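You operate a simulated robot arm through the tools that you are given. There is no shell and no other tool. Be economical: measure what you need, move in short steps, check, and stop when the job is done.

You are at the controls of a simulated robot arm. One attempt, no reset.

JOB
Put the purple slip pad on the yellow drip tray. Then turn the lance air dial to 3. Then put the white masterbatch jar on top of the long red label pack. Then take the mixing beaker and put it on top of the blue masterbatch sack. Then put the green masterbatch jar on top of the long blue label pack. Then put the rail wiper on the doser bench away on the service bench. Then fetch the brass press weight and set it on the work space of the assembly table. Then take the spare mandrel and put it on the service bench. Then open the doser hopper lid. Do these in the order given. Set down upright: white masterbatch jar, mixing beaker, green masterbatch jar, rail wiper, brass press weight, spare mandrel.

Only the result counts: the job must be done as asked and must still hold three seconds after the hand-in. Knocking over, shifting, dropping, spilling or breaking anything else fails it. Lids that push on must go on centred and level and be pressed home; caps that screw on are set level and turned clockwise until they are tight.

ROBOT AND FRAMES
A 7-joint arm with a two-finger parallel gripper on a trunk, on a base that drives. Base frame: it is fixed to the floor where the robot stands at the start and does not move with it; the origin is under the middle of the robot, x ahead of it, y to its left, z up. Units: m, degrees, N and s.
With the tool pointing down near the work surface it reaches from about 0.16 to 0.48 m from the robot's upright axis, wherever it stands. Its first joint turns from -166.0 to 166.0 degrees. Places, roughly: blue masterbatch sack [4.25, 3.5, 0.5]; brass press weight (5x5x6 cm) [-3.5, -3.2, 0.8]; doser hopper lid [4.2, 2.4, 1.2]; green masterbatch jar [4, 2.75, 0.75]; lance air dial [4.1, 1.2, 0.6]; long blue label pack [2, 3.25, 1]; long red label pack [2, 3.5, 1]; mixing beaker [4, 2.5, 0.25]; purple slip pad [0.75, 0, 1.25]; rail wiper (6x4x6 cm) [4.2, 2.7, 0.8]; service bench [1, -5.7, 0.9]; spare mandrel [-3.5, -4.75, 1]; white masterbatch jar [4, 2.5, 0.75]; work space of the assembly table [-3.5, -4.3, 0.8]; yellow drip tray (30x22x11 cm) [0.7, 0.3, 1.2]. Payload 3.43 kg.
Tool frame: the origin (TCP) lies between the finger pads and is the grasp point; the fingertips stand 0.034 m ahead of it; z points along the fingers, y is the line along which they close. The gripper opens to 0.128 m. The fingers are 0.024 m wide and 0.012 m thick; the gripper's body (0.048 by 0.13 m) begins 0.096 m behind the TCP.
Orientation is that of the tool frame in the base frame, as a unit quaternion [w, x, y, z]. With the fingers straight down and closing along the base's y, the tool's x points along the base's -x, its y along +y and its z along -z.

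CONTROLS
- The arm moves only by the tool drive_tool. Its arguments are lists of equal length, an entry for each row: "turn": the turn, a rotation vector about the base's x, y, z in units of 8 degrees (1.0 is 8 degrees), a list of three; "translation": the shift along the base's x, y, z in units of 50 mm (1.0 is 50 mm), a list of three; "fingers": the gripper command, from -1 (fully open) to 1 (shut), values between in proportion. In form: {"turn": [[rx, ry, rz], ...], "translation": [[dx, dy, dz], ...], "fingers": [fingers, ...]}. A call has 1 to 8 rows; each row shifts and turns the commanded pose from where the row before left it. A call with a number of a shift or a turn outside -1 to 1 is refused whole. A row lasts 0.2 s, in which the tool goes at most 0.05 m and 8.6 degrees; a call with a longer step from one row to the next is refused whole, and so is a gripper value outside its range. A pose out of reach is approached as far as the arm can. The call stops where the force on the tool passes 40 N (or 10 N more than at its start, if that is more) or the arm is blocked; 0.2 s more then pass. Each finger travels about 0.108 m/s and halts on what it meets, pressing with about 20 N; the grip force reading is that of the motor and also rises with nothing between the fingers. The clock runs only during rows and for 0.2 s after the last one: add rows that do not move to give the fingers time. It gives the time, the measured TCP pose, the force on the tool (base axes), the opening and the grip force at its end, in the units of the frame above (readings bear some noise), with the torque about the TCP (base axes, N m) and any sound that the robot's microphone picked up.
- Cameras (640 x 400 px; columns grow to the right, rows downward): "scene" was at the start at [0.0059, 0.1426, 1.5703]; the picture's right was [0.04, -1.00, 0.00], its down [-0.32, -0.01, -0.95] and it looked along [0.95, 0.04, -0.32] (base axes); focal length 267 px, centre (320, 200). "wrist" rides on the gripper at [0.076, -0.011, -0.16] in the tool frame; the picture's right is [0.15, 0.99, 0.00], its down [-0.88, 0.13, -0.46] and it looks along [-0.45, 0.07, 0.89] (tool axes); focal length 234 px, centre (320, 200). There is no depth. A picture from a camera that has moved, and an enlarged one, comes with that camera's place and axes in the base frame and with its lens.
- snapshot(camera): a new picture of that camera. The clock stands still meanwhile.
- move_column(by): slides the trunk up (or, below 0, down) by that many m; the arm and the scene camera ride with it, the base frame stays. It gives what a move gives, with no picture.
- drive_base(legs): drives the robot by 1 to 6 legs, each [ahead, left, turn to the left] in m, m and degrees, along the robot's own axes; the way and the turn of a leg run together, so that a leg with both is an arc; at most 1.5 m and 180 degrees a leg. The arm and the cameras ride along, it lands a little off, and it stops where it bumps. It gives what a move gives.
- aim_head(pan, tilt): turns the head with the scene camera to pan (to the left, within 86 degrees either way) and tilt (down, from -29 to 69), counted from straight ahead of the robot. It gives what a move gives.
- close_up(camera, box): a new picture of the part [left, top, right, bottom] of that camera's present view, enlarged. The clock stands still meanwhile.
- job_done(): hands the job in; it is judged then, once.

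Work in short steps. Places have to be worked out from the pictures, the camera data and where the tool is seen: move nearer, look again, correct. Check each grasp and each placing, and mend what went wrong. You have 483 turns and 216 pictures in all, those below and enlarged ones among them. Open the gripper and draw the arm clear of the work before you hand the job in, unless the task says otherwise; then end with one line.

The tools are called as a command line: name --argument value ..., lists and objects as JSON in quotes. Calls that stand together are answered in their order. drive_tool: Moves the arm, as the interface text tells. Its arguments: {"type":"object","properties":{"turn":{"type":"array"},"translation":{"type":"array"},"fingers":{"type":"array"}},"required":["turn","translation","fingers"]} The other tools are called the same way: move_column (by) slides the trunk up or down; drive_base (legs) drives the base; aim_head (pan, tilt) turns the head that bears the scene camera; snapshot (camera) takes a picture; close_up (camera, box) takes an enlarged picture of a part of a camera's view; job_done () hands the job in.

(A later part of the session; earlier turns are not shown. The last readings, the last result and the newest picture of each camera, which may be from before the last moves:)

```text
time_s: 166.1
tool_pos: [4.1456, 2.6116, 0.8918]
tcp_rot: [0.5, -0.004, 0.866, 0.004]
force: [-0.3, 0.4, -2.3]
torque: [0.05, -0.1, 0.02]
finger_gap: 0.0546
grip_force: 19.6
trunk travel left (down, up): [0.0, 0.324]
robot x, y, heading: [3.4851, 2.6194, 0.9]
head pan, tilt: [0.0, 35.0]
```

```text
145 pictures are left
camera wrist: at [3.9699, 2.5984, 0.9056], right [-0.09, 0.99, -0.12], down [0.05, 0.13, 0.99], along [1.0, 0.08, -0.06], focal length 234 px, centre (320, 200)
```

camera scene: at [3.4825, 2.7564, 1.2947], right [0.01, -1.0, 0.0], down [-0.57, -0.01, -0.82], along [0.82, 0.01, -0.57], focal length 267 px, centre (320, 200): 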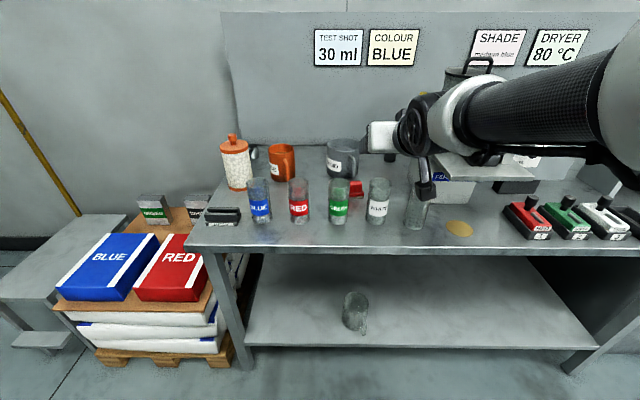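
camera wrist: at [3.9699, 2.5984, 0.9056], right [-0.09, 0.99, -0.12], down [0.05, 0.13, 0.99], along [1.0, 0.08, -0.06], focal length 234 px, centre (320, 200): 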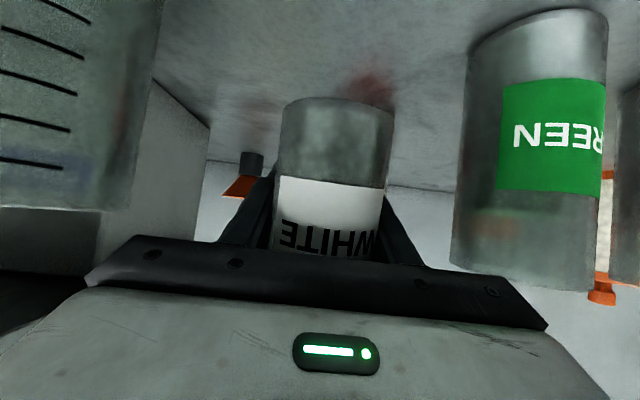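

Jar held and lifted. Raise it above the neighbours, back away and pull it in for carrying.

drive_tool --turn '[[0, 0, 0], [0, 0, 0], [0, 0, 0], [0, 0, 0], [0, 0, 0]]' --translation '[[0, 0, 0.6], [0, 0, 0.6], [0, 0, 0.6], [0, 0, 0.5], [0, 0, 0]]' --fingers '[1, 1, 1, 1, 1]'

drive_base --legs '[[-0.43, 0, 0]]'

drive_tool --turn '[[0, 0, 0], [0, 0, 0], [0, 0, 0], [0, 0, 0], [0, 0, 0]]' --translation '[[-0.6, 0, 0], [-0.6, 0, 0], [-0.6, 0, 0], [-0.6, 0, 0], [0, 0, 0]]' --fingers '[1, 1, 1, 1, 1]'

drive_base --legs '[[0, 0.8, -0.8], [0, 0, 90], [0, 0, 90]]'

aim_head --pan 0 --tilt 20

snapshot --camera "scene"

```text
time_s: 167.3
tool_pos: [4.1457, 2.611, 1.0087]
tcp_rot: [0.499, -0.005, 0.867, 0.005]
force: [-0.4, -0.7, -1.0]
torque: [0.02, -0.09, 0.0]
finger_gap: 0.0547
grip_force: 20.0
trunk travel left (down, up): [0.0, 0.324]
robot x, y, heading: [3.4787, 2.6172, 0.6]
head pan, tilt: [0.0, 35.0]
```

```text
time_s: 169.9
tool_pos: [3.7144, 2.6074, 1.0073]
tcp_rot: [0.499, -0.006, 0.867, 0.006]
force: [0.2, -0.7, -2.2]
torque: [-0.01, -0.1, 0.05]
finger_gap: 0.0546
grip_force: 19.8
trunk travel left (down, up): [0.0, 0.324]
robot x, y, heading: [3.0522, 2.6117, 0.9]
head pan, tilt: [0.0, 35.0]
```

```text
time_s: 171.1
tool_pos: [3.5931, 2.6077, 1.0071]
tcp_rot: [0.499, -0.005, 0.866, 0.005]
force: [-0.1, -1.2, -1.4]
torque: [0.01, -0.09, -0.03]
finger_gap: 0.0547
grip_force: 19.9
trunk travel left (down, up): [0.0, 0.324]
robot x, y, heading: [3.052, 2.6108, 0.9]
head pan, tilt: [0.0, 35.0]
```

```text
time_s: 186.8
tool_pos: [2.5045, 3.384, 1.0078]
tcp_rot: [0.007, 0.867, 0.008, -0.499]
force: [-0.6, -0.5, -1.6]
torque: [-0.01, 0.04, -0.04]
finger_gap: 0.0543
grip_force: 20.3
trunk travel left (down, up): [0.0, 0.324]
robot x, y, heading: [3.0478, 3.3828, -178.7]
head pan, tilt: [0.0, 35.0]
```

```text
time_s: 187.6
tool_pos: [2.5046, 3.3828, 1.0055]
tcp_rot: [0.007, 0.866, 0.008, -0.5]
force: [-0.5, -0.1, -0.1]
torque: [-0.01, 0.09, 0.01]
finger_gap: 0.0543
grip_force: 19.9
trunk travel left (down, up): [0.0, 0.324]
robot x, y, heading: [3.0442, 3.377, -179.0]
head pan, tilt: [0.0, 20.0]
```

```text
144 pictures are left
camera scene: at [3.0487, 3.2403, 1.3184], right [-0.02, 1.0, 0.0], down [0.34, 0.01, -0.94], along [-0.94, -0.02, -0.34], focal length 267 px, centre (320, 200)
```

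scene: 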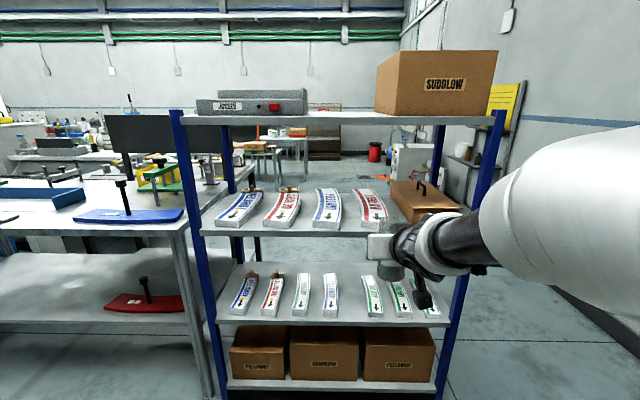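

The rack is open on this side. I enlarge the shelf to locate the plain red and blue packs.

close_up --camera "scene" --box '[220, 160, 460, 310]'

snapshot --camera "wrist"

```text
2.67 times, centred on (340, 235) of scene
camera zoom: at [3.0487, 3.2403, 1.3184], right [-0.02, 1.0, 0.0], down [0.34, 0.01, -0.94], along [-0.94, -0.02, -0.34], focal length 711 px, centre (267, 107)
```

zoom: 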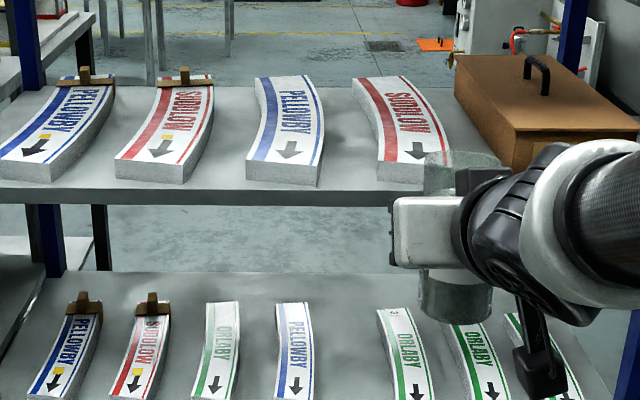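

```text
142 pictures are left
camera wrist: at [2.68, 3.3993, 1.0202], right [0.09, -0.99, -0.12], down [-0.05, -0.13, 0.99], along [-0.99, -0.09, -0.06], focal length 234 px, centre (320, 200)
```

wrist: 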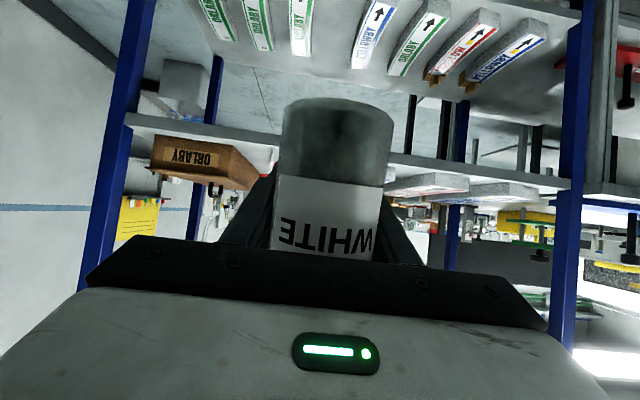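

Red pack top centre ≈ (1.967, 3.425, 0.91); shelf top ≈0.88, back edge x≈2.16; upper shelf ≈1.27. I raise the jar 4 cm and drive in.

drive_tool --turn '[[0, 0, 0], [0, 0, 0]]' --translation '[[0, 0, 0.8], [0, 0, 0]]' --fingers '[1, 1]'

drive_base --legs '[[0.39, -0.042, -1.0]]'

snapshot --camera "wrist"

snapshot --camera "scene"

```text
time_s: 188.2
tool_pos: [2.5044, 3.3849, 1.0479]
tcp_rot: [0.003, 0.866, 0.006, -0.499]
force: [-0.8, -10.2, -1.6]
torque: [0.5, 0.13, -1.01]
finger_gap: 0.0545
grip_force: 19.6
trunk travel left (down, up): [0.0, 0.324]
robot x, y, heading: [3.0467, 3.3789, -179.1]
head pan, tilt: [0.0, 20.0]
```

```text
time_s: 190.7
tool_pos: [2.1093, 3.4353, 1.0477]
tcp_rot: [0.001, 0.866, -0.002, -0.499]
force: [-0.4, 0.2, -0.9]
torque: [-0.01, 0.1, 0.01]
finger_gap: 0.0544
grip_force: 19.6
trunk travel left (down, up): [0.0, 0.324]
robot x, y, heading: [2.6522, 3.4231, 179.4]
head pan, tilt: [0.0, 20.0]
```

```text
141 pictures are left
camera wrist: at [2.2857, 3.4474, 1.0609], right [0.07, -0.99, -0.12], down [-0.05, -0.13, 0.99], along [-1.0, -0.07, -0.06], focal length 234 px, centre (320, 200)
```

wrist: 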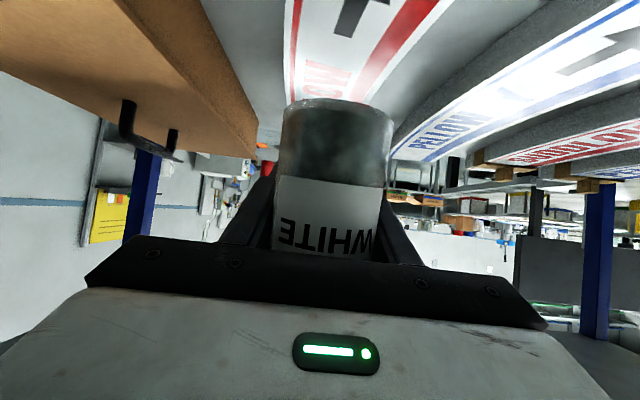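

```text
140 pictures are left
camera scene: at [2.6512, 3.2796, 1.3185], right [0.0, 1.0, 0.0], down [0.34, 0.0, -0.94], along [-0.94, 0.0, -0.34], focal length 267 px, centre (320, 200)
```

scene: 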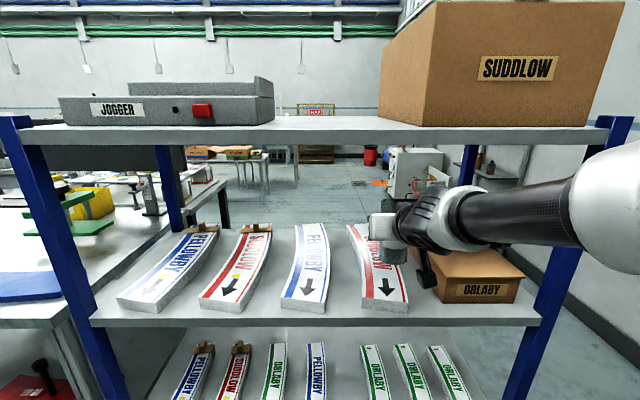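

Now close: enlarge to refine pack's location relative to the jar.

close_up --camera "scene" --box '[280, 205, 456, 315]'

```text
3.64 times, centred on (368, 260) of scene
camera zoom: at [2.6512, 3.2796, 1.3185], right [0.0, 1.0, 0.0], down [0.34, 0.0, -0.94], along [-0.94, 0.0, -0.34], focal length 970 px, centre (146, -18)
```

zoom: 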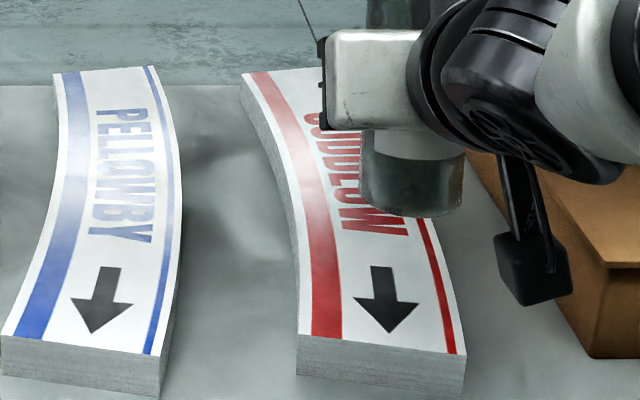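

Pack near end x≈2.17, centre line y≈3.43. Move in 11 cm and lower most of the way.

drive_tool --turn '[[0, 0, 0], [0, 0, 0], [0, 0, 0], [0, 0, 0], [0, 0, 0], [0, 0, 0]]' --translation '[[-0.8, -0.03, 0], [-0.8, -0.03, 0], [-0.6, 0, 0], [0, 0, -0.5], [0, 0, -0.4], [0, 0, 0]]' --fingers '[1, 1, 1, 1, 1, 1]'

close_up --camera "scene" --box '[280, 185, 456, 295]'

snapshot --camera "wrist"

```text
time_s: 191.9
tool_pos: [2.0366, 3.6023, 1.0257]
tcp_rot: [-0.083, 0.857, -0.116, -0.496]
force: [3.5, 25.4, 12.8]
torque: [0.71, -0.05, -0.07]
finger_gap: 0.0552
grip_force: 20.1
out of reach, approached as far as the arm can: row 2, 4, 5
trunk travel left (down, up): [0.0, 0.324]
robot x, y, heading: [2.6516, 3.4218, 179.3]
head pan, tilt: [0.0, 20.0]
stopped in row 6: the force on the tool passed its limit at 83 N (the readings are from after the stop); the commanded pose is now the measured one
```

```text
3.64 times, centred on (368, 240) of scene
camera zoom: at [2.6521, 3.2826, 1.3192], right [0.01, 1.0, 0.0], down [0.34, 0.0, -0.94], along [-0.94, 0.01, -0.34], focal length 970 px, centre (146, 54)
```

zoom: 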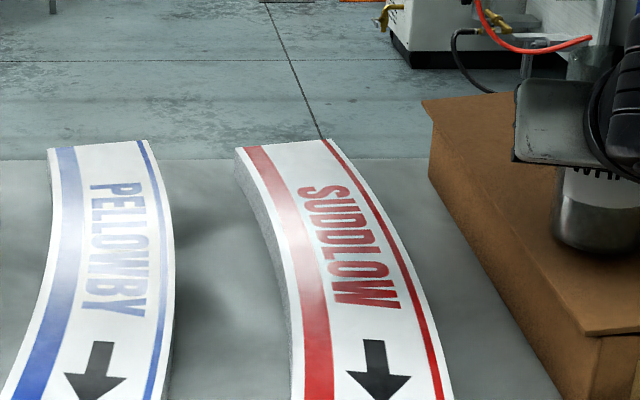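

```text
137 pictures are left
camera wrist: at [2.2079, 3.5635, 1.0384], right [-0.21, -0.97, -0.15], down [-0.08, -0.14, 0.99], along [-0.97, 0.22, -0.05], focal length 234 px, centre (320, 200)
```

wrist: 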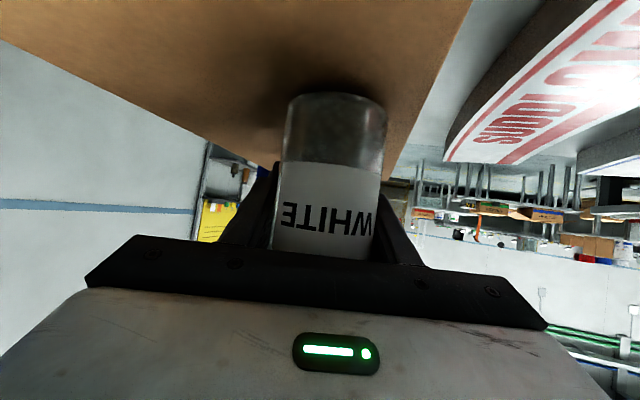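

The arm was over-stretched and swung aside, the jar touching the cardboard box top. I lift straight up with the column, which also improves reach.

move_column --by 0.05

snapshot --camera "wrist"

snapshot --camera "scene"

```text
time_s: 192.8
tool_pos: [2.0318, 3.588, 1.0729]
tcp_rot: [-0.074, 0.859, -0.107, -0.494]
force: [-0.3, -0.7, -2.3]
torque: [0.04, 0.06, -0.01]
finger_gap: 0.0546
grip_force: 20.2
trunk travel left (down, up): [-0.05, 0.274]
robot x, y, heading: [2.6493, 3.4249, 179.8]
head pan, tilt: [0.0, 20.0]
```

```text
136 pictures are left
camera wrist: at [2.2051, 3.5531, 1.0854], right [-0.18, -0.97, -0.15], down [-0.08, -0.14, 0.99], along [-0.98, 0.19, -0.06], focal length 234 px, centre (320, 200)
```

wrist: 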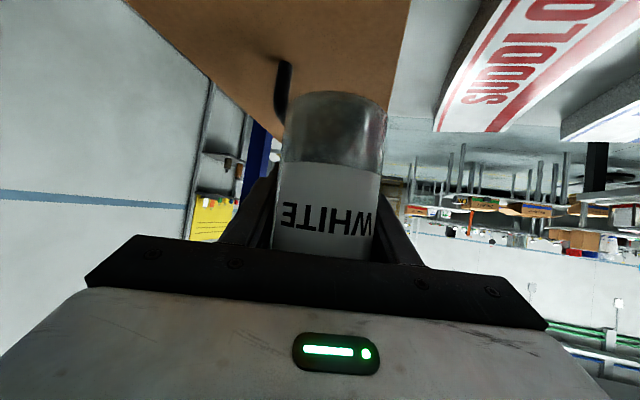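

```text
135 pictures are left
camera scene: at [2.6508, 3.2797, 1.3684], right [0.0, 1.0, 0.0], down [0.34, 0.0, -0.94], along [-0.94, 0.0, -0.34], focal length 267 px, centre (320, 200)
```

scene: 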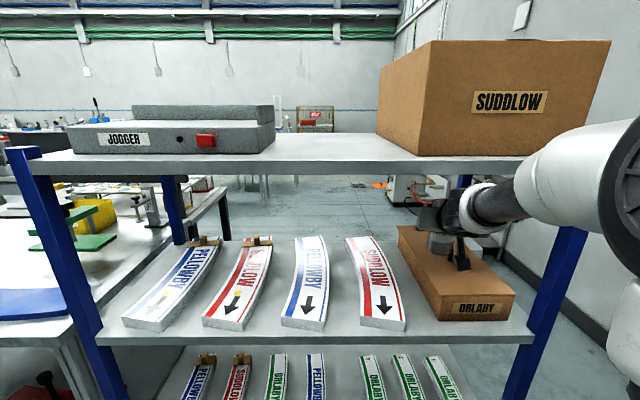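

The jar is free and the box unmoved; only a 15° yaw error. I back out of the rack, raise the column, and re-pose the arm lower relative to it for better reach.

drive_base --legs '[[-0.35, 0, 0]]'

drive_tool --turn '[[0, 0, 0.93], [0, 0, 0.93], [0, 0, 0], [0, 0, 0], [0, 0, 0], [0, 0, 0]]' --translation '[[0.5, -0.7, 0], [0.5, -0.7, 0], [0.5, -0.7, 0], [0.4, -0.8, 0], [0, -0.3, 0], [0, 0, 0]]' --fingers '[1, 1, 1, 1, 1, 1]'

move_column --by 0.15

drive_tool --turn '[[0, 0, 0], [0, 0, 0], [0, 0, 0], [0, 0, 0], [0, 0, 0], [0, 0, 0]]' --translation '[[0, 0, -0.7], [0, 0, -0.7], [0, 0, -0.7], [0, 0, -0.7], [0, 0, -0.6], [0, 0, 0]]' --fingers '[1, 1, 1, 1, 1, 1]'

snapshot --camera "wrist"

snapshot --camera "scene"

```text
time_s: 195.1
tool_pos: [2.3824, 3.5914, 1.0714]
tcp_rot: [-0.078, 0.859, -0.111, -0.494]
force: [0.6, 0.3, -0.3]
torque: [0.01, 0.07, -0.02]
finger_gap: 0.0546
grip_force: 20.0
trunk travel left (down, up): [-0.05, 0.274]
robot x, y, heading: [3.0015, 3.4234, 179.7]
head pan, tilt: [0.0, 20.0]
```

```text
time_s: 196.5
tool_pos: [2.4786, 3.4322, 1.071]
tcp_rot: [-0.013, 0.866, 0.0, -0.5]
force: [-0.7, 0.5, -1.9]
torque: [0.01, 0.06, 0.0]
finger_gap: 0.0545
grip_force: 20.4
trunk travel left (down, up): [-0.05, 0.274]
robot x, y, heading: [2.9978, 3.4212, 179.2]
head pan, tilt: [0.0, 20.0]
```

```text
time_s: 198.3
tool_pos: [2.4789, 3.4328, 1.2213]
tcp_rot: [-0.015, 0.866, -0.001, -0.499]
force: [0.0, 0.5, -1.4]
torque: [-0.03, 0.07, -0.01]
finger_gap: 0.0545
grip_force: 20.0
trunk travel left (down, up): [-0.2, 0.124]
robot x, y, heading: [2.9996, 3.4184, 179.5]
head pan, tilt: [0.0, 20.0]
```

```text
time_s: 199.7
tool_pos: [2.478, 3.4315, 1.0483]
tcp_rot: [-0.013, 0.866, 0.002, -0.5]
force: [-0.3, 0.4, -1.9]
torque: [-0.01, 0.07, -0.01]
finger_gap: 0.0547
grip_force: 20.0
trunk travel left (down, up): [-0.2, 0.124]
robot x, y, heading: [2.998, 3.4183, 179.2]
head pan, tilt: [0.0, 20.0]
```

```text
134 pictures are left
camera wrist: at [2.6537, 3.4406, 1.0621], right [0.06, -0.99, -0.15], down [-0.05, -0.15, 0.99], along [-1.0, -0.05, -0.05], focal length 234 px, centre (320, 200)
```

wrist: 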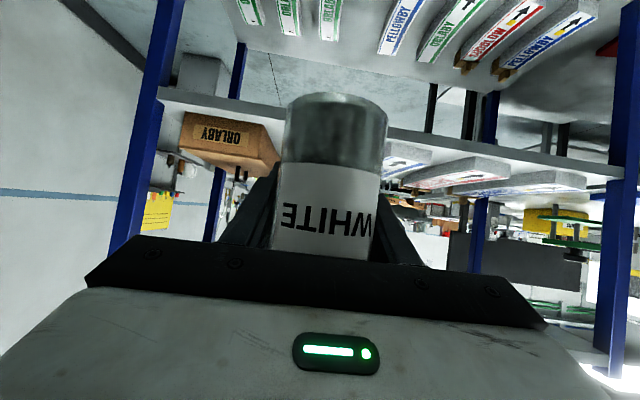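

```text
133 pictures are left
camera scene: at [2.9987, 3.2771, 1.5185], right [0.01, 1.0, 0.0], down [0.34, 0.0, -0.94], along [-0.94, 0.01, -0.34], focal length 267 px, centre (320, 200)
```

scene: 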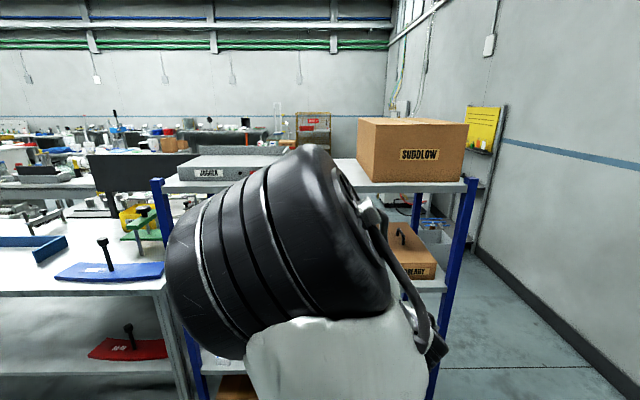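

The elbow now blocks the view. I lower the column 10 cm while keeping the jar height, since placing nearer (x≈2.06) needs only ~0.5 m reach.

drive_tool --turn '[[0, 0, 0], [0, 0, 0], [0, 0, 0], [0, 0, 0]]' --translation '[[0, 0, 0.7], [0, 0, 0.7], [0, 0, 0.6], [0, 0, 0]]' --fingers '[1, 1, 1, 1]'

move_column --by -0.11

snapshot --camera "scene"

```text
time_s: 200.7
tool_pos: [2.4774, 3.4328, 1.1492]
tcp_rot: [-0.011, 0.866, 0.0, -0.499]
force: [0.6, -0.3, -1.6]
torque: [-0.01, 0.11, -0.02]
finger_gap: 0.0542
grip_force: 20.2
trunk travel left (down, up): [-0.2, 0.124]
robot x, y, heading: [3.0054, 3.4194, 179.1]
head pan, tilt: [0.0, 20.0]
```

```text
time_s: 202.1
tool_pos: [2.4768, 3.4314, 1.0414]
tcp_rot: [-0.012, 0.866, 0.001, -0.5]
force: [0.3, 0.3, -1.6]
torque: [0.0, 0.08, 0.01]
finger_gap: 0.0545
grip_force: 20.1
trunk travel left (down, up): [-0.09, 0.234]
robot x, y, heading: [2.9996, 3.4162, 179.4]
head pan, tilt: [0.0, 20.0]
```

```text
132 pictures are left
camera scene: at [2.9989, 3.2784, 1.4089], right [0.03, 1.0, 0.0], down [0.34, -0.01, -0.94], along [-0.94, 0.03, -0.34], focal length 267 px, centre (320, 200)
```

scene: 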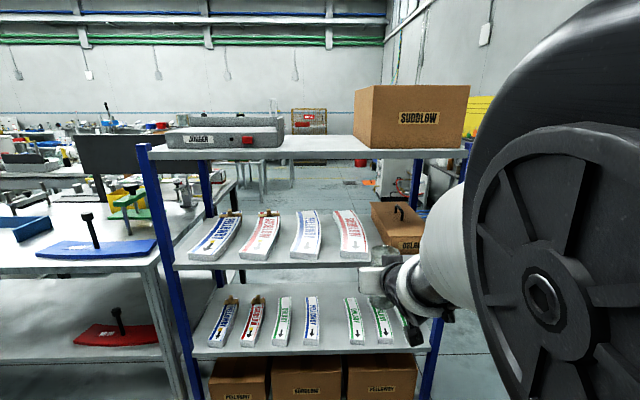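

Good configuration. Drive in 0.40 m.

drive_base --legs '[[0.4, 0, 0.6]]'

snapshot --camera "scene"

snapshot --camera "wrist"

```text
time_s: 204.6
tool_pos: [2.0753, 3.4326, 1.0397]
tcp_rot: [-0.011, 0.866, 0.004, -0.5]
force: [-1.0, 0.4, -1.4]
torque: [0.03, 0.07, -0.04]
finger_gap: 0.0545
grip_force: 20.2
trunk travel left (down, up): [-0.09, 0.234]
robot x, y, heading: [2.5997, 3.42, 179.7]
head pan, tilt: [0.0, 20.0]
```

```text
131 pictures are left
camera scene: at [2.5988, 3.2826, 1.409], right [0.03, 1.0, 0.0], down [0.34, -0.01, -0.94], along [-0.94, 0.03, -0.34], focal length 267 px, centre (320, 200)
```

scene: 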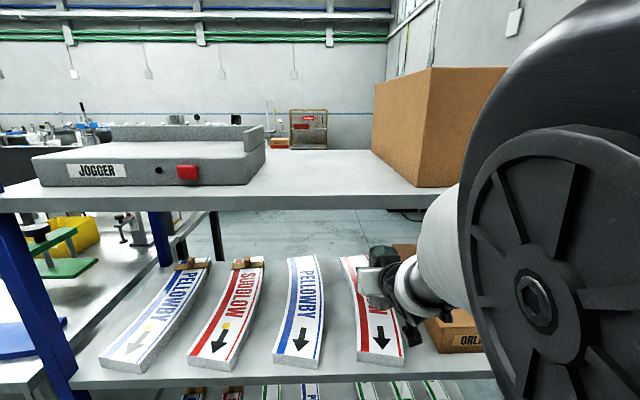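

```text
130 pictures are left
camera wrist: at [2.2519, 3.4425, 1.0537], right [0.07, -0.99, -0.15], down [-0.05, -0.15, 0.99], along [-1.0, -0.06, -0.06], focal length 234 px, centre (320, 200)
```

wrist: 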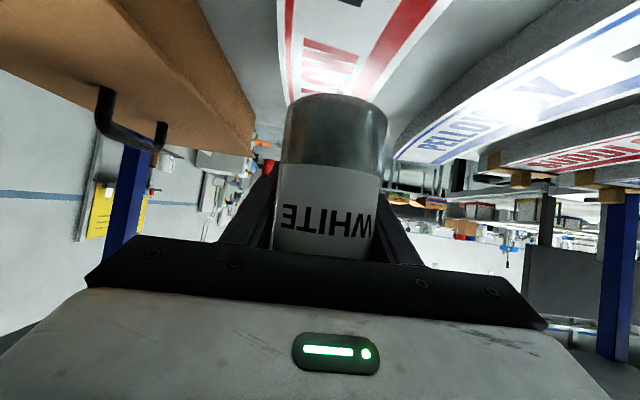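

Shift 8 mm, lower 4 cm and check the gap.

drive_tool --turn '[[0, 0, 0], [0, 0, 0], [0, 0, 0], [0, 0, 0]]' --translation '[[-0.1, -0.16, -0.2], [0, 0, -0.3], [0, 0, -0.3], [0, 0, 0]]' --fingers '[1, 1, 1, 1]'

close_up --camera "scene" --box '[320, 240, 448, 370]'

snapshot --camera "wrist"

```text
time_s: 205.6
tool_pos: [2.0705, 3.4239, 0.9992]
tcp_rot: [-0.011, 0.866, 0.003, -0.5]
force: [-0.2, 0.0, -2.1]
torque: [0.0, 0.05, 0.0]
finger_gap: 0.0545
grip_force: 19.3
trunk travel left (down, up): [-0.09, 0.234]
robot x, y, heading: [2.5989, 3.4257, 179.5]
head pan, tilt: [0.0, 20.0]
```

```text
3.08 times, centred on (384, 305) of scene
camera zoom: at [2.5987, 3.2806, 1.4085], right [0.01, 1.0, 0.0], down [0.34, 0.0, -0.94], along [-0.94, 0.01, -0.34], focal length 820 px, centre (123, -123)
```

zoom: 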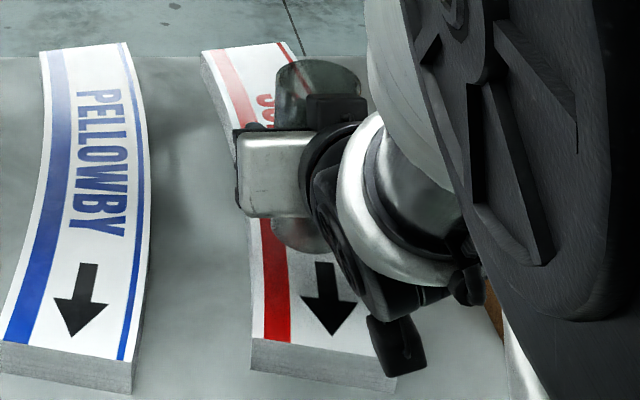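

```text
128 pictures are left
camera wrist: at [2.247, 3.4339, 1.0129], right [0.07, -0.99, -0.15], down [-0.05, -0.15, 0.99], along [-1.0, -0.06, -0.06], focal length 234 px, centre (320, 200)
```

wrist: 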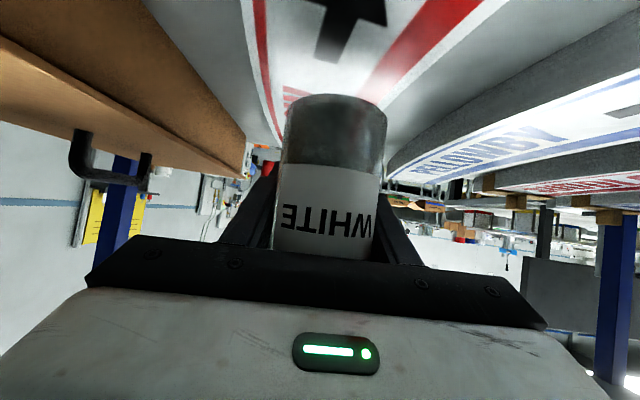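

Lower in small calls while reading force.

drive_tool --turn '[[0, 0, 0], [0, 0, 0], [0, 0, 0]]' --translation '[[0, 0, -0.1], [0, 0, -0.1], [0, 0, 0]]' --fingers '[1, 1, 1]'

drive_tool --turn '[[0, 0, 0], [0, 0, 0]]' --translation '[[0, 0, -0.08], [0, 0, 0]]' --fingers '[1, 1]'

```text
time_s: 206.4
tool_pos: [2.0705, 3.4246, 0.9902]
tcp_rot: [-0.012, 0.866, 0.003, -0.5]
force: [0.8, 0.0, -1.8]
torque: [0.04, 0.05, -0.04]
finger_gap: 0.0546
grip_force: 20.4
trunk travel left (down, up): [-0.09, 0.234]
robot x, y, heading: [2.5985, 3.4206, 179.6]
head pan, tilt: [0.0, 20.0]
```

```text
time_s: 207.0
tool_pos: [2.0706, 3.4239, 0.9848]
tcp_rot: [-0.012, 0.865, 0.003, -0.501]
force: [0.8, 0.6, -1.8]
torque: [0.0, 0.08, -0.01]
finger_gap: 0.0545
grip_force: 20.3
trunk travel left (down, up): [-0.09, 0.234]
robot x, y, heading: [2.5987, 3.4242, 179.5]
head pan, tilt: [0.0, 20.0]
```

drive_tool --turn '[[0, 0, 0], [0, 0, 0]]' --translation '[[0, 0, -0.08], [0, 0, 0]]' --fingers '[1, 1]'

snapshot --camera "wrist"

```text
time_s: 207.6
tool_pos: [2.0709, 3.424, 0.9814]
tcp_rot: [-0.011, 0.866, 0.003, -0.499]
force: [-0.9, 0.6, -0.9]
torque: [-0.01, 0.1, 0.01]
finger_gap: 0.0547
grip_force: 19.9
trunk travel left (down, up): [-0.09, 0.234]
robot x, y, heading: [2.5998, 3.4193, 179.7]
head pan, tilt: [0.0, 20.0]
```

```text
127 pictures are left
camera wrist: at [2.2465, 3.4341, 0.9956], right [0.07, -0.99, -0.15], down [-0.05, -0.15, 0.99], along [-1.0, -0.06, -0.06], focal length 234 px, centre (320, 200)
```

wrist: 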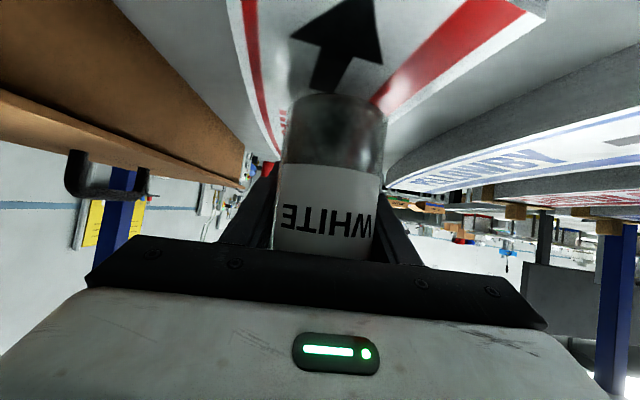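

Contact shadow is close; two more small steps.

drive_tool --turn '[[0, 0, 0], [0, 0, 0]]' --translation '[[0, 0, -0.08], [0, 0, 0]]' --fingers '[1, 1]'

drive_tool --turn '[[0, 0, 0], [0, 0, 0]]' --translation '[[0, 0, -0.06], [0, 0, 0]]' --fingers '[1, 1]'

```text
time_s: 208.2
tool_pos: [2.07, 3.4237, 0.9778]
tcp_rot: [-0.012, 0.866, 0.003, -0.5]
force: [-0.2, 0.9, -2.4]
torque: [-0.06, 0.09, 0.0]
finger_gap: 0.0545
grip_force: 19.9
trunk travel left (down, up): [-0.09, 0.234]
robot x, y, heading: [2.6001, 3.4197, 179.8]
head pan, tilt: [0.0, 20.0]
```

```text
time_s: 208.8
tool_pos: [2.0703, 3.424, 0.9761]
tcp_rot: [-0.013, 0.866, 0.003, -0.5]
force: [-0.3, -0.1, -1.7]
torque: [0.0, 0.07, -0.03]
finger_gap: 0.0545
grip_force: 19.7
trunk travel left (down, up): [-0.09, 0.234]
robot x, y, heading: [2.5971, 3.4224, 179.6]
head pan, tilt: [0.0, 20.0]
```

drive_tool --turn '[[0, 0, 0], [0, 0, 0]]' --translation '[[0, 0, -0.08], [0, 0, 0]]' --fingers '[1, 1]'

drive_tool --turn '[[0, 0, 0], [0, 0, 0]]' --translation '[[0, 0, -0.06], [0, 0, 0]]' --fingers '[1, 1]'

snapshot --camera "wrist"

```text
time_s: 209.4
tool_pos: [2.0713, 3.4248, 0.9743]
tcp_rot: [-0.011, 0.864, 0.002, -0.503]
force: [1.4, -0.3, 18.6]
torque: [-0.29, -0.49, 0.05]
finger_gap: 0.0549
grip_force: 20.3
trunk travel left (down, up): [-0.09, 0.234]
robot x, y, heading: [2.601, 3.4198, 179.7]
head pan, tilt: [0.0, 20.0]
```

```text
time_s: 210.0
tool_pos: [2.0706, 3.4244, 0.9731]
tcp_rot: [-0.01, 0.863, 0.003, -0.504]
force: [5.0, -1.0, 35.1]
torque: [-0.68, -1.05, 0.06]
finger_gap: 0.055
grip_force: 20.3
trunk travel left (down, up): [-0.09, 0.234]
robot x, y, heading: [2.6005, 3.4202, 179.5]
head pan, tilt: [0.0, 20.0]
```

```text
126 pictures are left
camera wrist: at [2.2472, 3.4349, 0.9838], right [0.07, -0.99, -0.15], down [-0.04, -0.15, 0.99], along [-1.0, -0.06, -0.05], focal length 234 px, centre (320, 200)
```

wrist: 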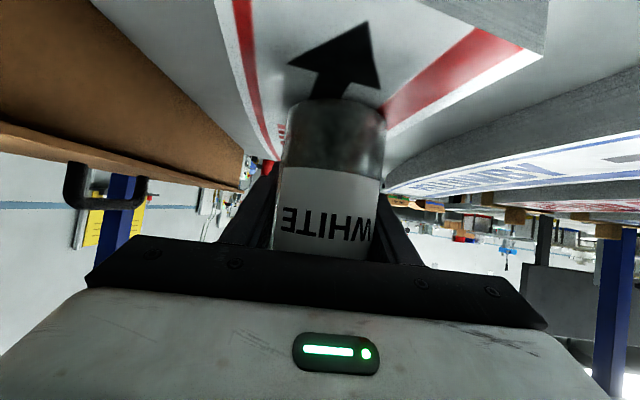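

Contact made. Relieve the load, then open gently.

drive_tool --turn '[[0, 0, 0], [0, 0, 0]]' --translation '[[0, 0, 0.11], [0, 0, 0]]' --fingers '[1, 1]'

drive_tool --turn '[[0, 0, 0], [0, 0, 0], [0, 0, 0], [0, 0, 0]]' --translation '[[0, 0, 0], [0, 0, 0], [0, 0, 0], [0, 0, 0]]' --fingers '[0.1, 0, -0.4, -0.4]'

snapshot --camera "wrist"

```text
time_s: 210.6
tool_pos: [2.0724, 3.424, 0.9719]
tcp_rot: [-0.012, 0.867, 0.004, -0.499]
force: [-2.3, -0.4, 3.1]
torque: [-0.05, 0.04, -0.05]
finger_gap: 0.0546
grip_force: 20.2
trunk travel left (down, up): [-0.09, 0.234]
robot x, y, heading: [2.6004, 3.4212, 179.9]
head pan, tilt: [0.0, 20.0]
```

```text
time_s: 211.6
tool_pos: [2.0722, 3.4245, 0.9734]
tcp_rot: [-0.012, 0.866, 0.004, -0.5]
force: [0.4, -0.6, -0.2]
torque: [0.01, 0.04, -0.02]
finger_gap: 0.0895
grip_force: 0.2
trunk travel left (down, up): [-0.09, 0.234]
robot x, y, heading: [2.6016, 3.4211, 179.7]
head pan, tilt: [0.0, 20.0]
```

```text
125 pictures are left
camera wrist: at [2.2472, 3.4345, 0.9872], right [0.07, -0.99, -0.15], down [-0.05, -0.15, 0.99], along [-1.0, -0.06, -0.06], focal length 234 px, centre (320, 200)
```

wrist: 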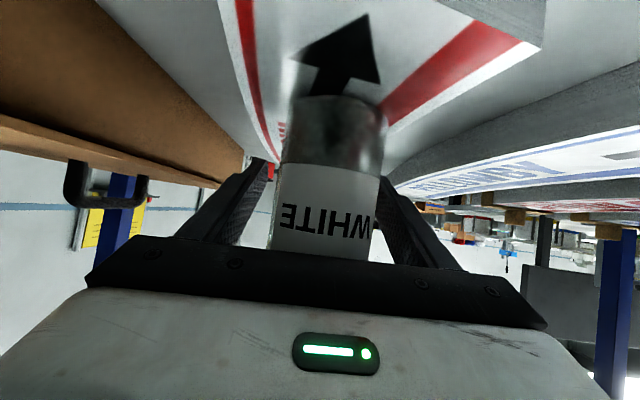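

Jar stands on the pack. Retreat straight back along the tool axis, then verify.

drive_tool --turn '[[0, 0, 0], [0, 0, 0], [0, 0, 0], [0, 0, 0]]' --translation '[[0.6, 0, 0.2], [0.7, 0, 0.3], [0.7, 0, 0.3], [0, 0, 0]]' --fingers '[-0.4, -0.4, -0.4, -0.4]'

drive_base --legs '[[-0.4, 0, 0]]'

close_up --camera "scene" --box '[180, 130, 460, 305]'

```text
time_s: 212.6
tool_pos: [2.1285, 3.4241, 1.0397]
tcp_rot: [-0.011, 0.866, 0.003, -0.5]
force: [-0.7, -0.3, -0.4]
torque: [0.06, 0.06, 0.01]
finger_gap: 0.0892
grip_force: 0.1
out of reach, approached as far as the arm can: row 2, 3
trunk travel left (down, up): [-0.09, 0.234]
robot x, y, heading: [2.5974, 3.4217, 179.5]
head pan, tilt: [0.0, 20.0]
```

```text
time_s: 215.0
tool_pos: [2.5202, 3.4197, 1.0385]
tcp_rot: [-0.011, 0.866, 0.005, -0.5]
force: [0.7, 0.2, -0.3]
torque: [0.0, -0.02, -0.02]
finger_gap: 0.0893
grip_force: 0.0
trunk travel left (down, up): [-0.09, 0.234]
robot x, y, heading: [2.9934, 3.4208, 179.6]
head pan, tilt: [0.0, 20.0]
```

```text
2.29 times, centred on (320, 218) of scene
camera zoom: at [2.9918, 3.2787, 1.4085], right [0.0, 1.0, 0.0], down [0.34, 0.0, -0.94], along [-0.94, 0.0, -0.34], focal length 609 px, centre (320, 160)
```

zoom: 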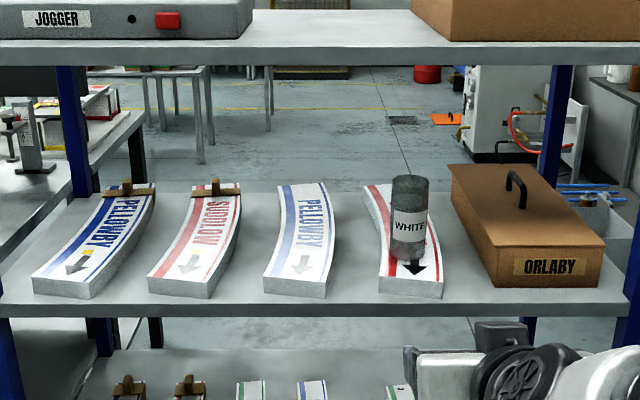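

White jar stands upright on the red pack. Next the mixing beaker: I turn around, drive to the bench and lower the column.

drive_base --legs '[[0, 0, 90], [0, 0, 90], [0.1, -0.75, 0]]'

move_column --by -0.09

aim_head --pan 0 --tilt 45

snapshot --camera "scene"

```text
time_s: 230.5
tool_pos: [3.5559, 2.6686, 1.0395]
tcp_rot: [0.499, -0.002, 0.866, -0.013]
force: [-0.4, -0.7, 0.8]
torque: [0.0, -0.02, 0.02]
finger_gap: 0.0896
grip_force: 0.1
trunk travel left (down, up): [-0.09, 0.234]
robot x, y, heading: [3.0813, 2.6755, -0.8]
head pan, tilt: [0.0, 20.0]
```

```text
time_s: 231.7
tool_pos: [3.5556, 2.6693, 0.9487]
tcp_rot: [0.5, -0.002, 0.866, -0.013]
force: [-0.2, -0.3, -1.0]
torque: [0.02, -0.03, -0.04]
finger_gap: 0.0898
grip_force: 0.0
trunk travel left (down, up): [0.0, 0.324]
robot x, y, heading: [3.0842, 2.6743, -0.7]
head pan, tilt: [0.0, 20.0]
```

```text
time_s: 232.6
tool_pos: [3.5558, 2.669, 0.9489]
tcp_rot: [0.499, -0.002, 0.866, -0.012]
force: [-0.3, -0.6, 0.2]
torque: [-0.01, -0.01, -0.03]
finger_gap: 0.0897
grip_force: 0.0
trunk travel left (down, up): [0.0, 0.324]
robot x, y, heading: [3.0842, 2.6706, -0.7]
head pan, tilt: [0.0, 45.0]
```

```text
123 pictures are left
camera scene: at [3.0787, 2.8104, 1.2799], right [-0.01, -1.0, 0.0], down [-0.71, 0.01, -0.71], along [0.71, -0.01, -0.71], focal length 267 px, centre (320, 200)
```

scene: 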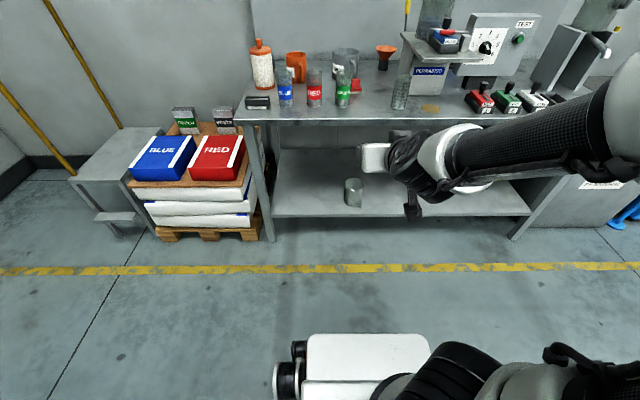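

close_up --camera "scene" --box '[300, 160, 428, 240]'

close_up --camera "scene" --box '[100, 100, 292, 220]'

```text
5.00 times, centred on (364, 200) of scene
camera zoom: at [3.0787, 2.8104, 1.2799], right [-0.01, -1.0, 0.0], down [-0.71, 0.01, -0.71], along [0.71, -0.01, -0.71], focal length 1333 px, centre (100, 200)
```

zoom: 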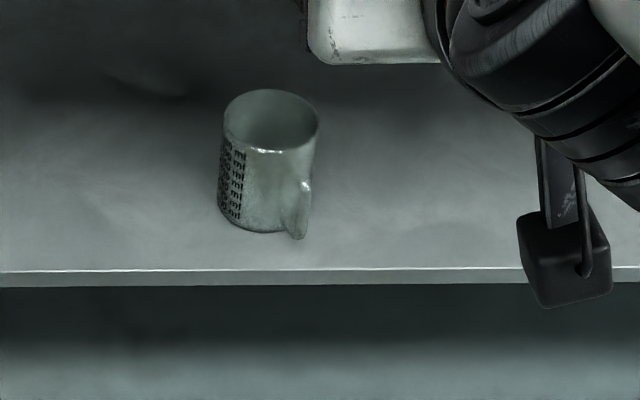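

```text
3.33 times, centred on (196, 160) of scene
camera zoom: at [3.0787, 2.8104, 1.2799], right [-0.01, -1.0, 0.0], down [-0.71, 0.01, -0.71], along [0.71, -0.01, -0.71], focal length 889 px, centre (733, 333)
```

zoom: 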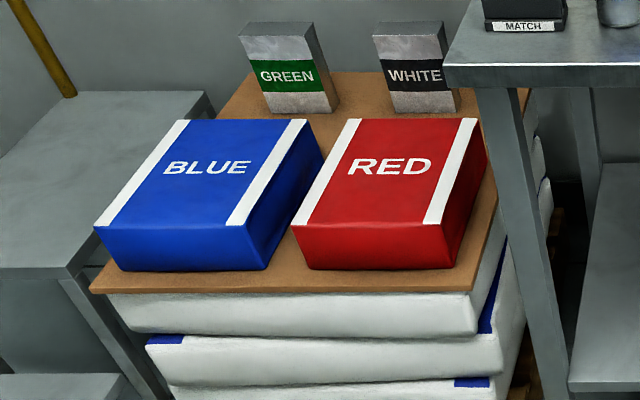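

The beaker is a jug with a handle toward front-right, centre ≈(4.11, 2.62), shelf z≈0.26. I lower the tool in front of the bench for a wrist view.

drive_tool --turn '[[0, 0, 0], [0, 0, 0], [0, 0, 0], [0, 0, 0], [0, 0, 0], [0, 0, 0], [0, 0, 0], [0, 0, 0]]' --translation '[[0.5, -0.1, -0.7], [0.5, -0.1, -0.7], [0.5, -0.1, -0.7], [0.5, -0.1, -0.7], [0.4, -0.1, -0.8], [0, 0, -0.9], [0, 0, -0.9], [0, 0, -0.9]]' --fingers '[-0.4, -0.4, -0.4, -0.4, -1, -1, -1, -1]'

drive_tool --turn '[[0, 0, 0], [0, 0, 0], [0, 0, 0], [0, 0, 0], [0, 0, 0]]' --translation '[[0, 0, -0.9], [0, 0, -0.9], [0, 0, -0.9], [0, 0, -0.6], [0, 0, 0]]' --fingers '[-1, -1, -1, -1, -1]'

snapshot --camera "wrist"

snapshot --camera "scene"

```text
time_s: 234.4
tool_pos: [3.6755, 2.645, 0.6319]
tcp_rot: [0.5, -0.001, 0.866, -0.013]
force: [0.2, 0.1, 0.6]
torque: [0.03, -0.01, 0.0]
finger_gap: 0.1283
grip_force: 0.1
trunk travel left (down, up): [0.0, 0.324]
robot x, y, heading: [3.0851, 2.6723, -0.6]
head pan, tilt: [0.0, 45.0]
```

```text
time_s: 235.6
tool_pos: [3.6764, 2.6446, 0.468]
tcp_rot: [0.5, -0.002, 0.866, -0.013]
force: [0.1, -0.3, -0.4]
torque: [0.02, -0.03, 0.01]
finger_gap: 0.128
grip_force: 0.1
trunk travel left (down, up): [0.0, 0.324]
robot x, y, heading: [3.0839, 2.6702, -0.5]
head pan, tilt: [0.0, 45.0]
```

```text
120 pictures are left
camera wrist: at [3.5002, 2.6357, 0.4815], right [-0.06, 0.99, -0.15], down [0.05, 0.15, 0.99], along [1.0, 0.06, -0.06], focal length 234 px, centre (320, 200)
```

wrist: 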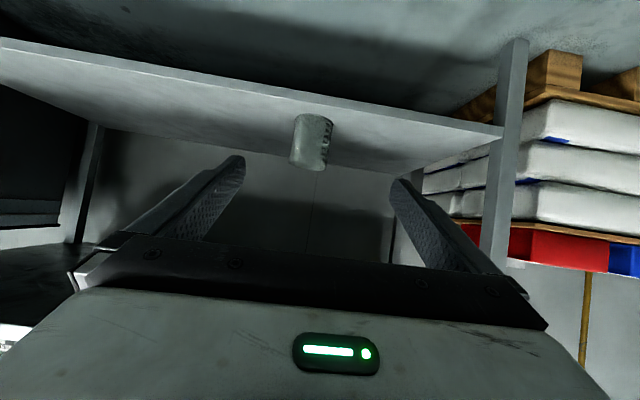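

```text
119 pictures are left
camera scene: at [3.0786, 2.8104, 1.2798], right [-0.01, -1.0, 0.0], down [-0.71, 0.01, -0.71], along [0.71, -0.01, -0.71], focal length 267 px, centre (320, 200)
```

scene: 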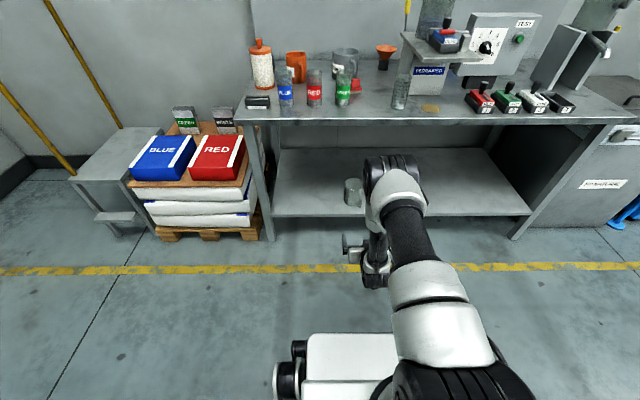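

close_up --camera "wrist" --box '[272, 100, 352, 180]'

```text
5.00 times, centred on (312, 140) of wrist
camera zoom: at [3.5002, 2.6357, 0.4815], right [-0.06, 0.99, -0.15], down [0.05, 0.15, 0.99], along [1.0, 0.06, -0.06], focal length 1171 px, centre (360, 500)
```

zoom: 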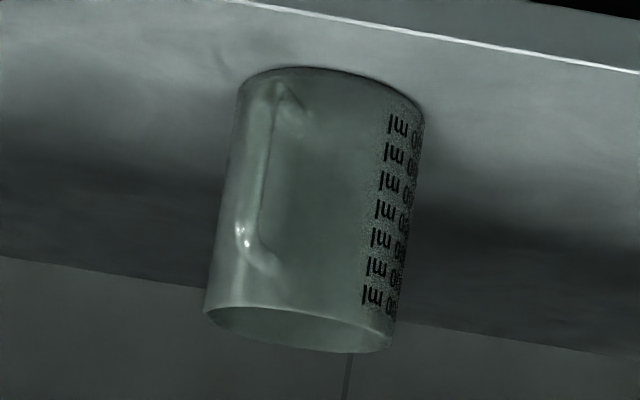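

Handle is only ~20° off the front, so it fits between the open fingers. Jug centre ≈ (4.12, 2.622), z 0.235–0.36. I pull the tool back a bit, lower, and drive the base in.

drive_tool --turn '[[0, 0, 0.1], [0, 0, 0], [0, 0, 0], [0, 0, 0]]' --translation '[[-0.6, -0.2, -0.5], [-0.6, -0.2, -0.5], [-0.6, 0, -0.5], [0, 0, 0]]' --fingers '[-1, -1, -1, -1]'

drive_base --legs '[[0.4, 0, 0.5]]'

snapshot --camera "wrist"

```text
time_s: 236.6
tool_pos: [3.5879, 2.624, 0.3929]
tcp_rot: [0.501, -0.008, 0.865, -0.008]
force: [-0.4, 0.2, 0.0]
torque: [0.03, 0.0, -0.02]
finger_gap: 0.128
grip_force: 0.1
trunk travel left (down, up): [0.0, 0.324]
robot x, y, heading: [3.0809, 2.6674, -0.7]
head pan, tilt: [0.0, 45.0]
```

```text
time_s: 239.1
tool_pos: [3.9912, 2.627, 0.3939]
tcp_rot: [0.5, -0.012, 0.866, -0.007]
force: [0.0, -0.2, -0.4]
torque: [-0.01, -0.02, 0.02]
finger_gap: 0.1278
grip_force: 0.0
trunk travel left (down, up): [0.0, 0.324]
robot x, y, heading: [3.4845, 2.6722, -0.0]
head pan, tilt: [0.0, 45.0]
```

```text
117 pictures are left
camera wrist: at [3.8155, 2.6143, 0.4074], right [-0.09, 0.98, -0.15], down [0.04, 0.15, 0.99], along [1.0, 0.08, -0.06], focal length 234 px, centre (320, 200)
```

wrist: 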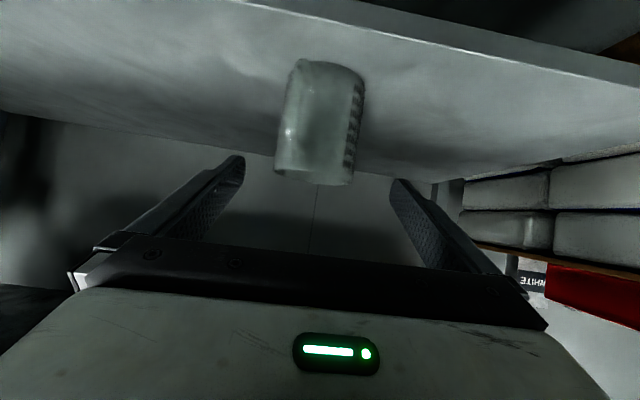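

Well aligned. Move in along the axis in two parts.

drive_tool --turn '[[0, 0, 0], [0, 0, 0], [0, 0, 0], [0, 0, 0]]' --translation '[[0.5, -0.03, -0.4], [0.5, 0, -0.4], [0.5, 0, -0.4], [0, 0, 0]]' --fingers '[-1, -1, -1, -1]'

snapshot --camera "wrist"

```text
time_s: 240.1
tool_pos: [4.0659, 2.6261, 0.3346]
tcp_rot: [0.5, -0.011, 0.866, -0.007]
force: [-0.3, -0.5, 0.7]
torque: [-0.03, -0.03, 0.01]
finger_gap: 0.1277
grip_force: 0.1
trunk travel left (down, up): [0.0, 0.324]
robot x, y, heading: [3.4874, 2.6692, 0.1]
head pan, tilt: [0.0, 45.0]
```

```text
116 pictures are left
camera wrist: at [3.8895, 2.613, 0.3479], right [-0.09, 0.98, -0.15], down [0.04, 0.15, 0.99], along [1.0, 0.08, -0.06], focal length 234 px, centre (320, 200)
```

wrist: 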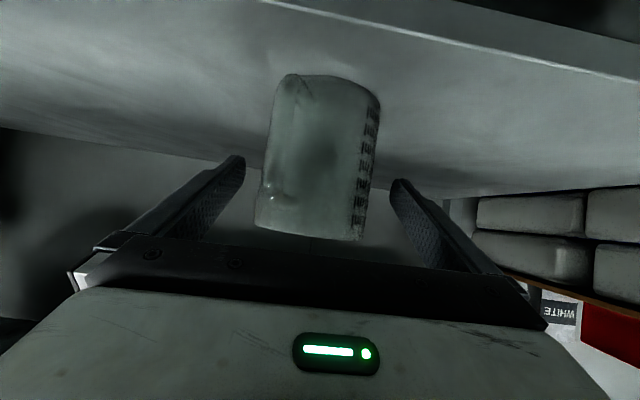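

Continue 3.5 cm; clearance either side about 1 cm.

drive_tool --turn '[[0, 0, 0], [0, 0, 0], [0, 0, 0]]' --translation '[[0.4, 0, -0.24], [0.3, 0, -0.16], [0, 0, 0]]' --fingers '[-1, -1, -1]'

snapshot --camera "wrist"

```text
time_s: 240.9
tool_pos: [4.1004, 2.6263, 0.3123]
tcp_rot: [0.5, -0.011, 0.866, -0.007]
force: [0.4, 0.3, 0.6]
torque: [-0.02, -0.01, 0.01]
finger_gap: 0.1279
grip_force: 0.0
trunk travel left (down, up): [0.0, 0.324]
robot x, y, heading: [3.486, 2.6701, -0.0]
head pan, tilt: [0.0, 45.0]
```

```text
115 pictures are left
camera wrist: at [3.9242, 2.6132, 0.3274], right [-0.09, 0.98, -0.15], down [0.04, 0.15, 0.99], along [1.0, 0.08, -0.06], focal length 234 px, centre (320, 200)
```

wrist: 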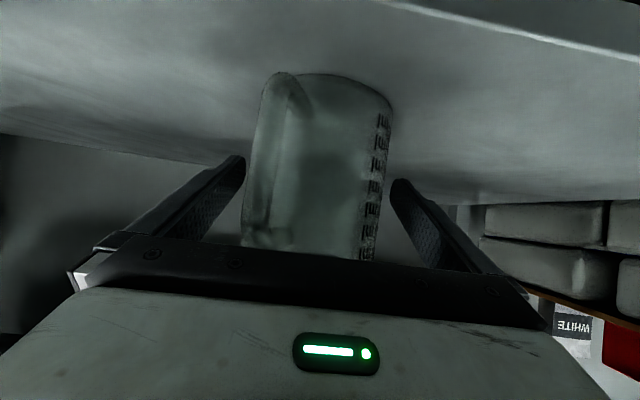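

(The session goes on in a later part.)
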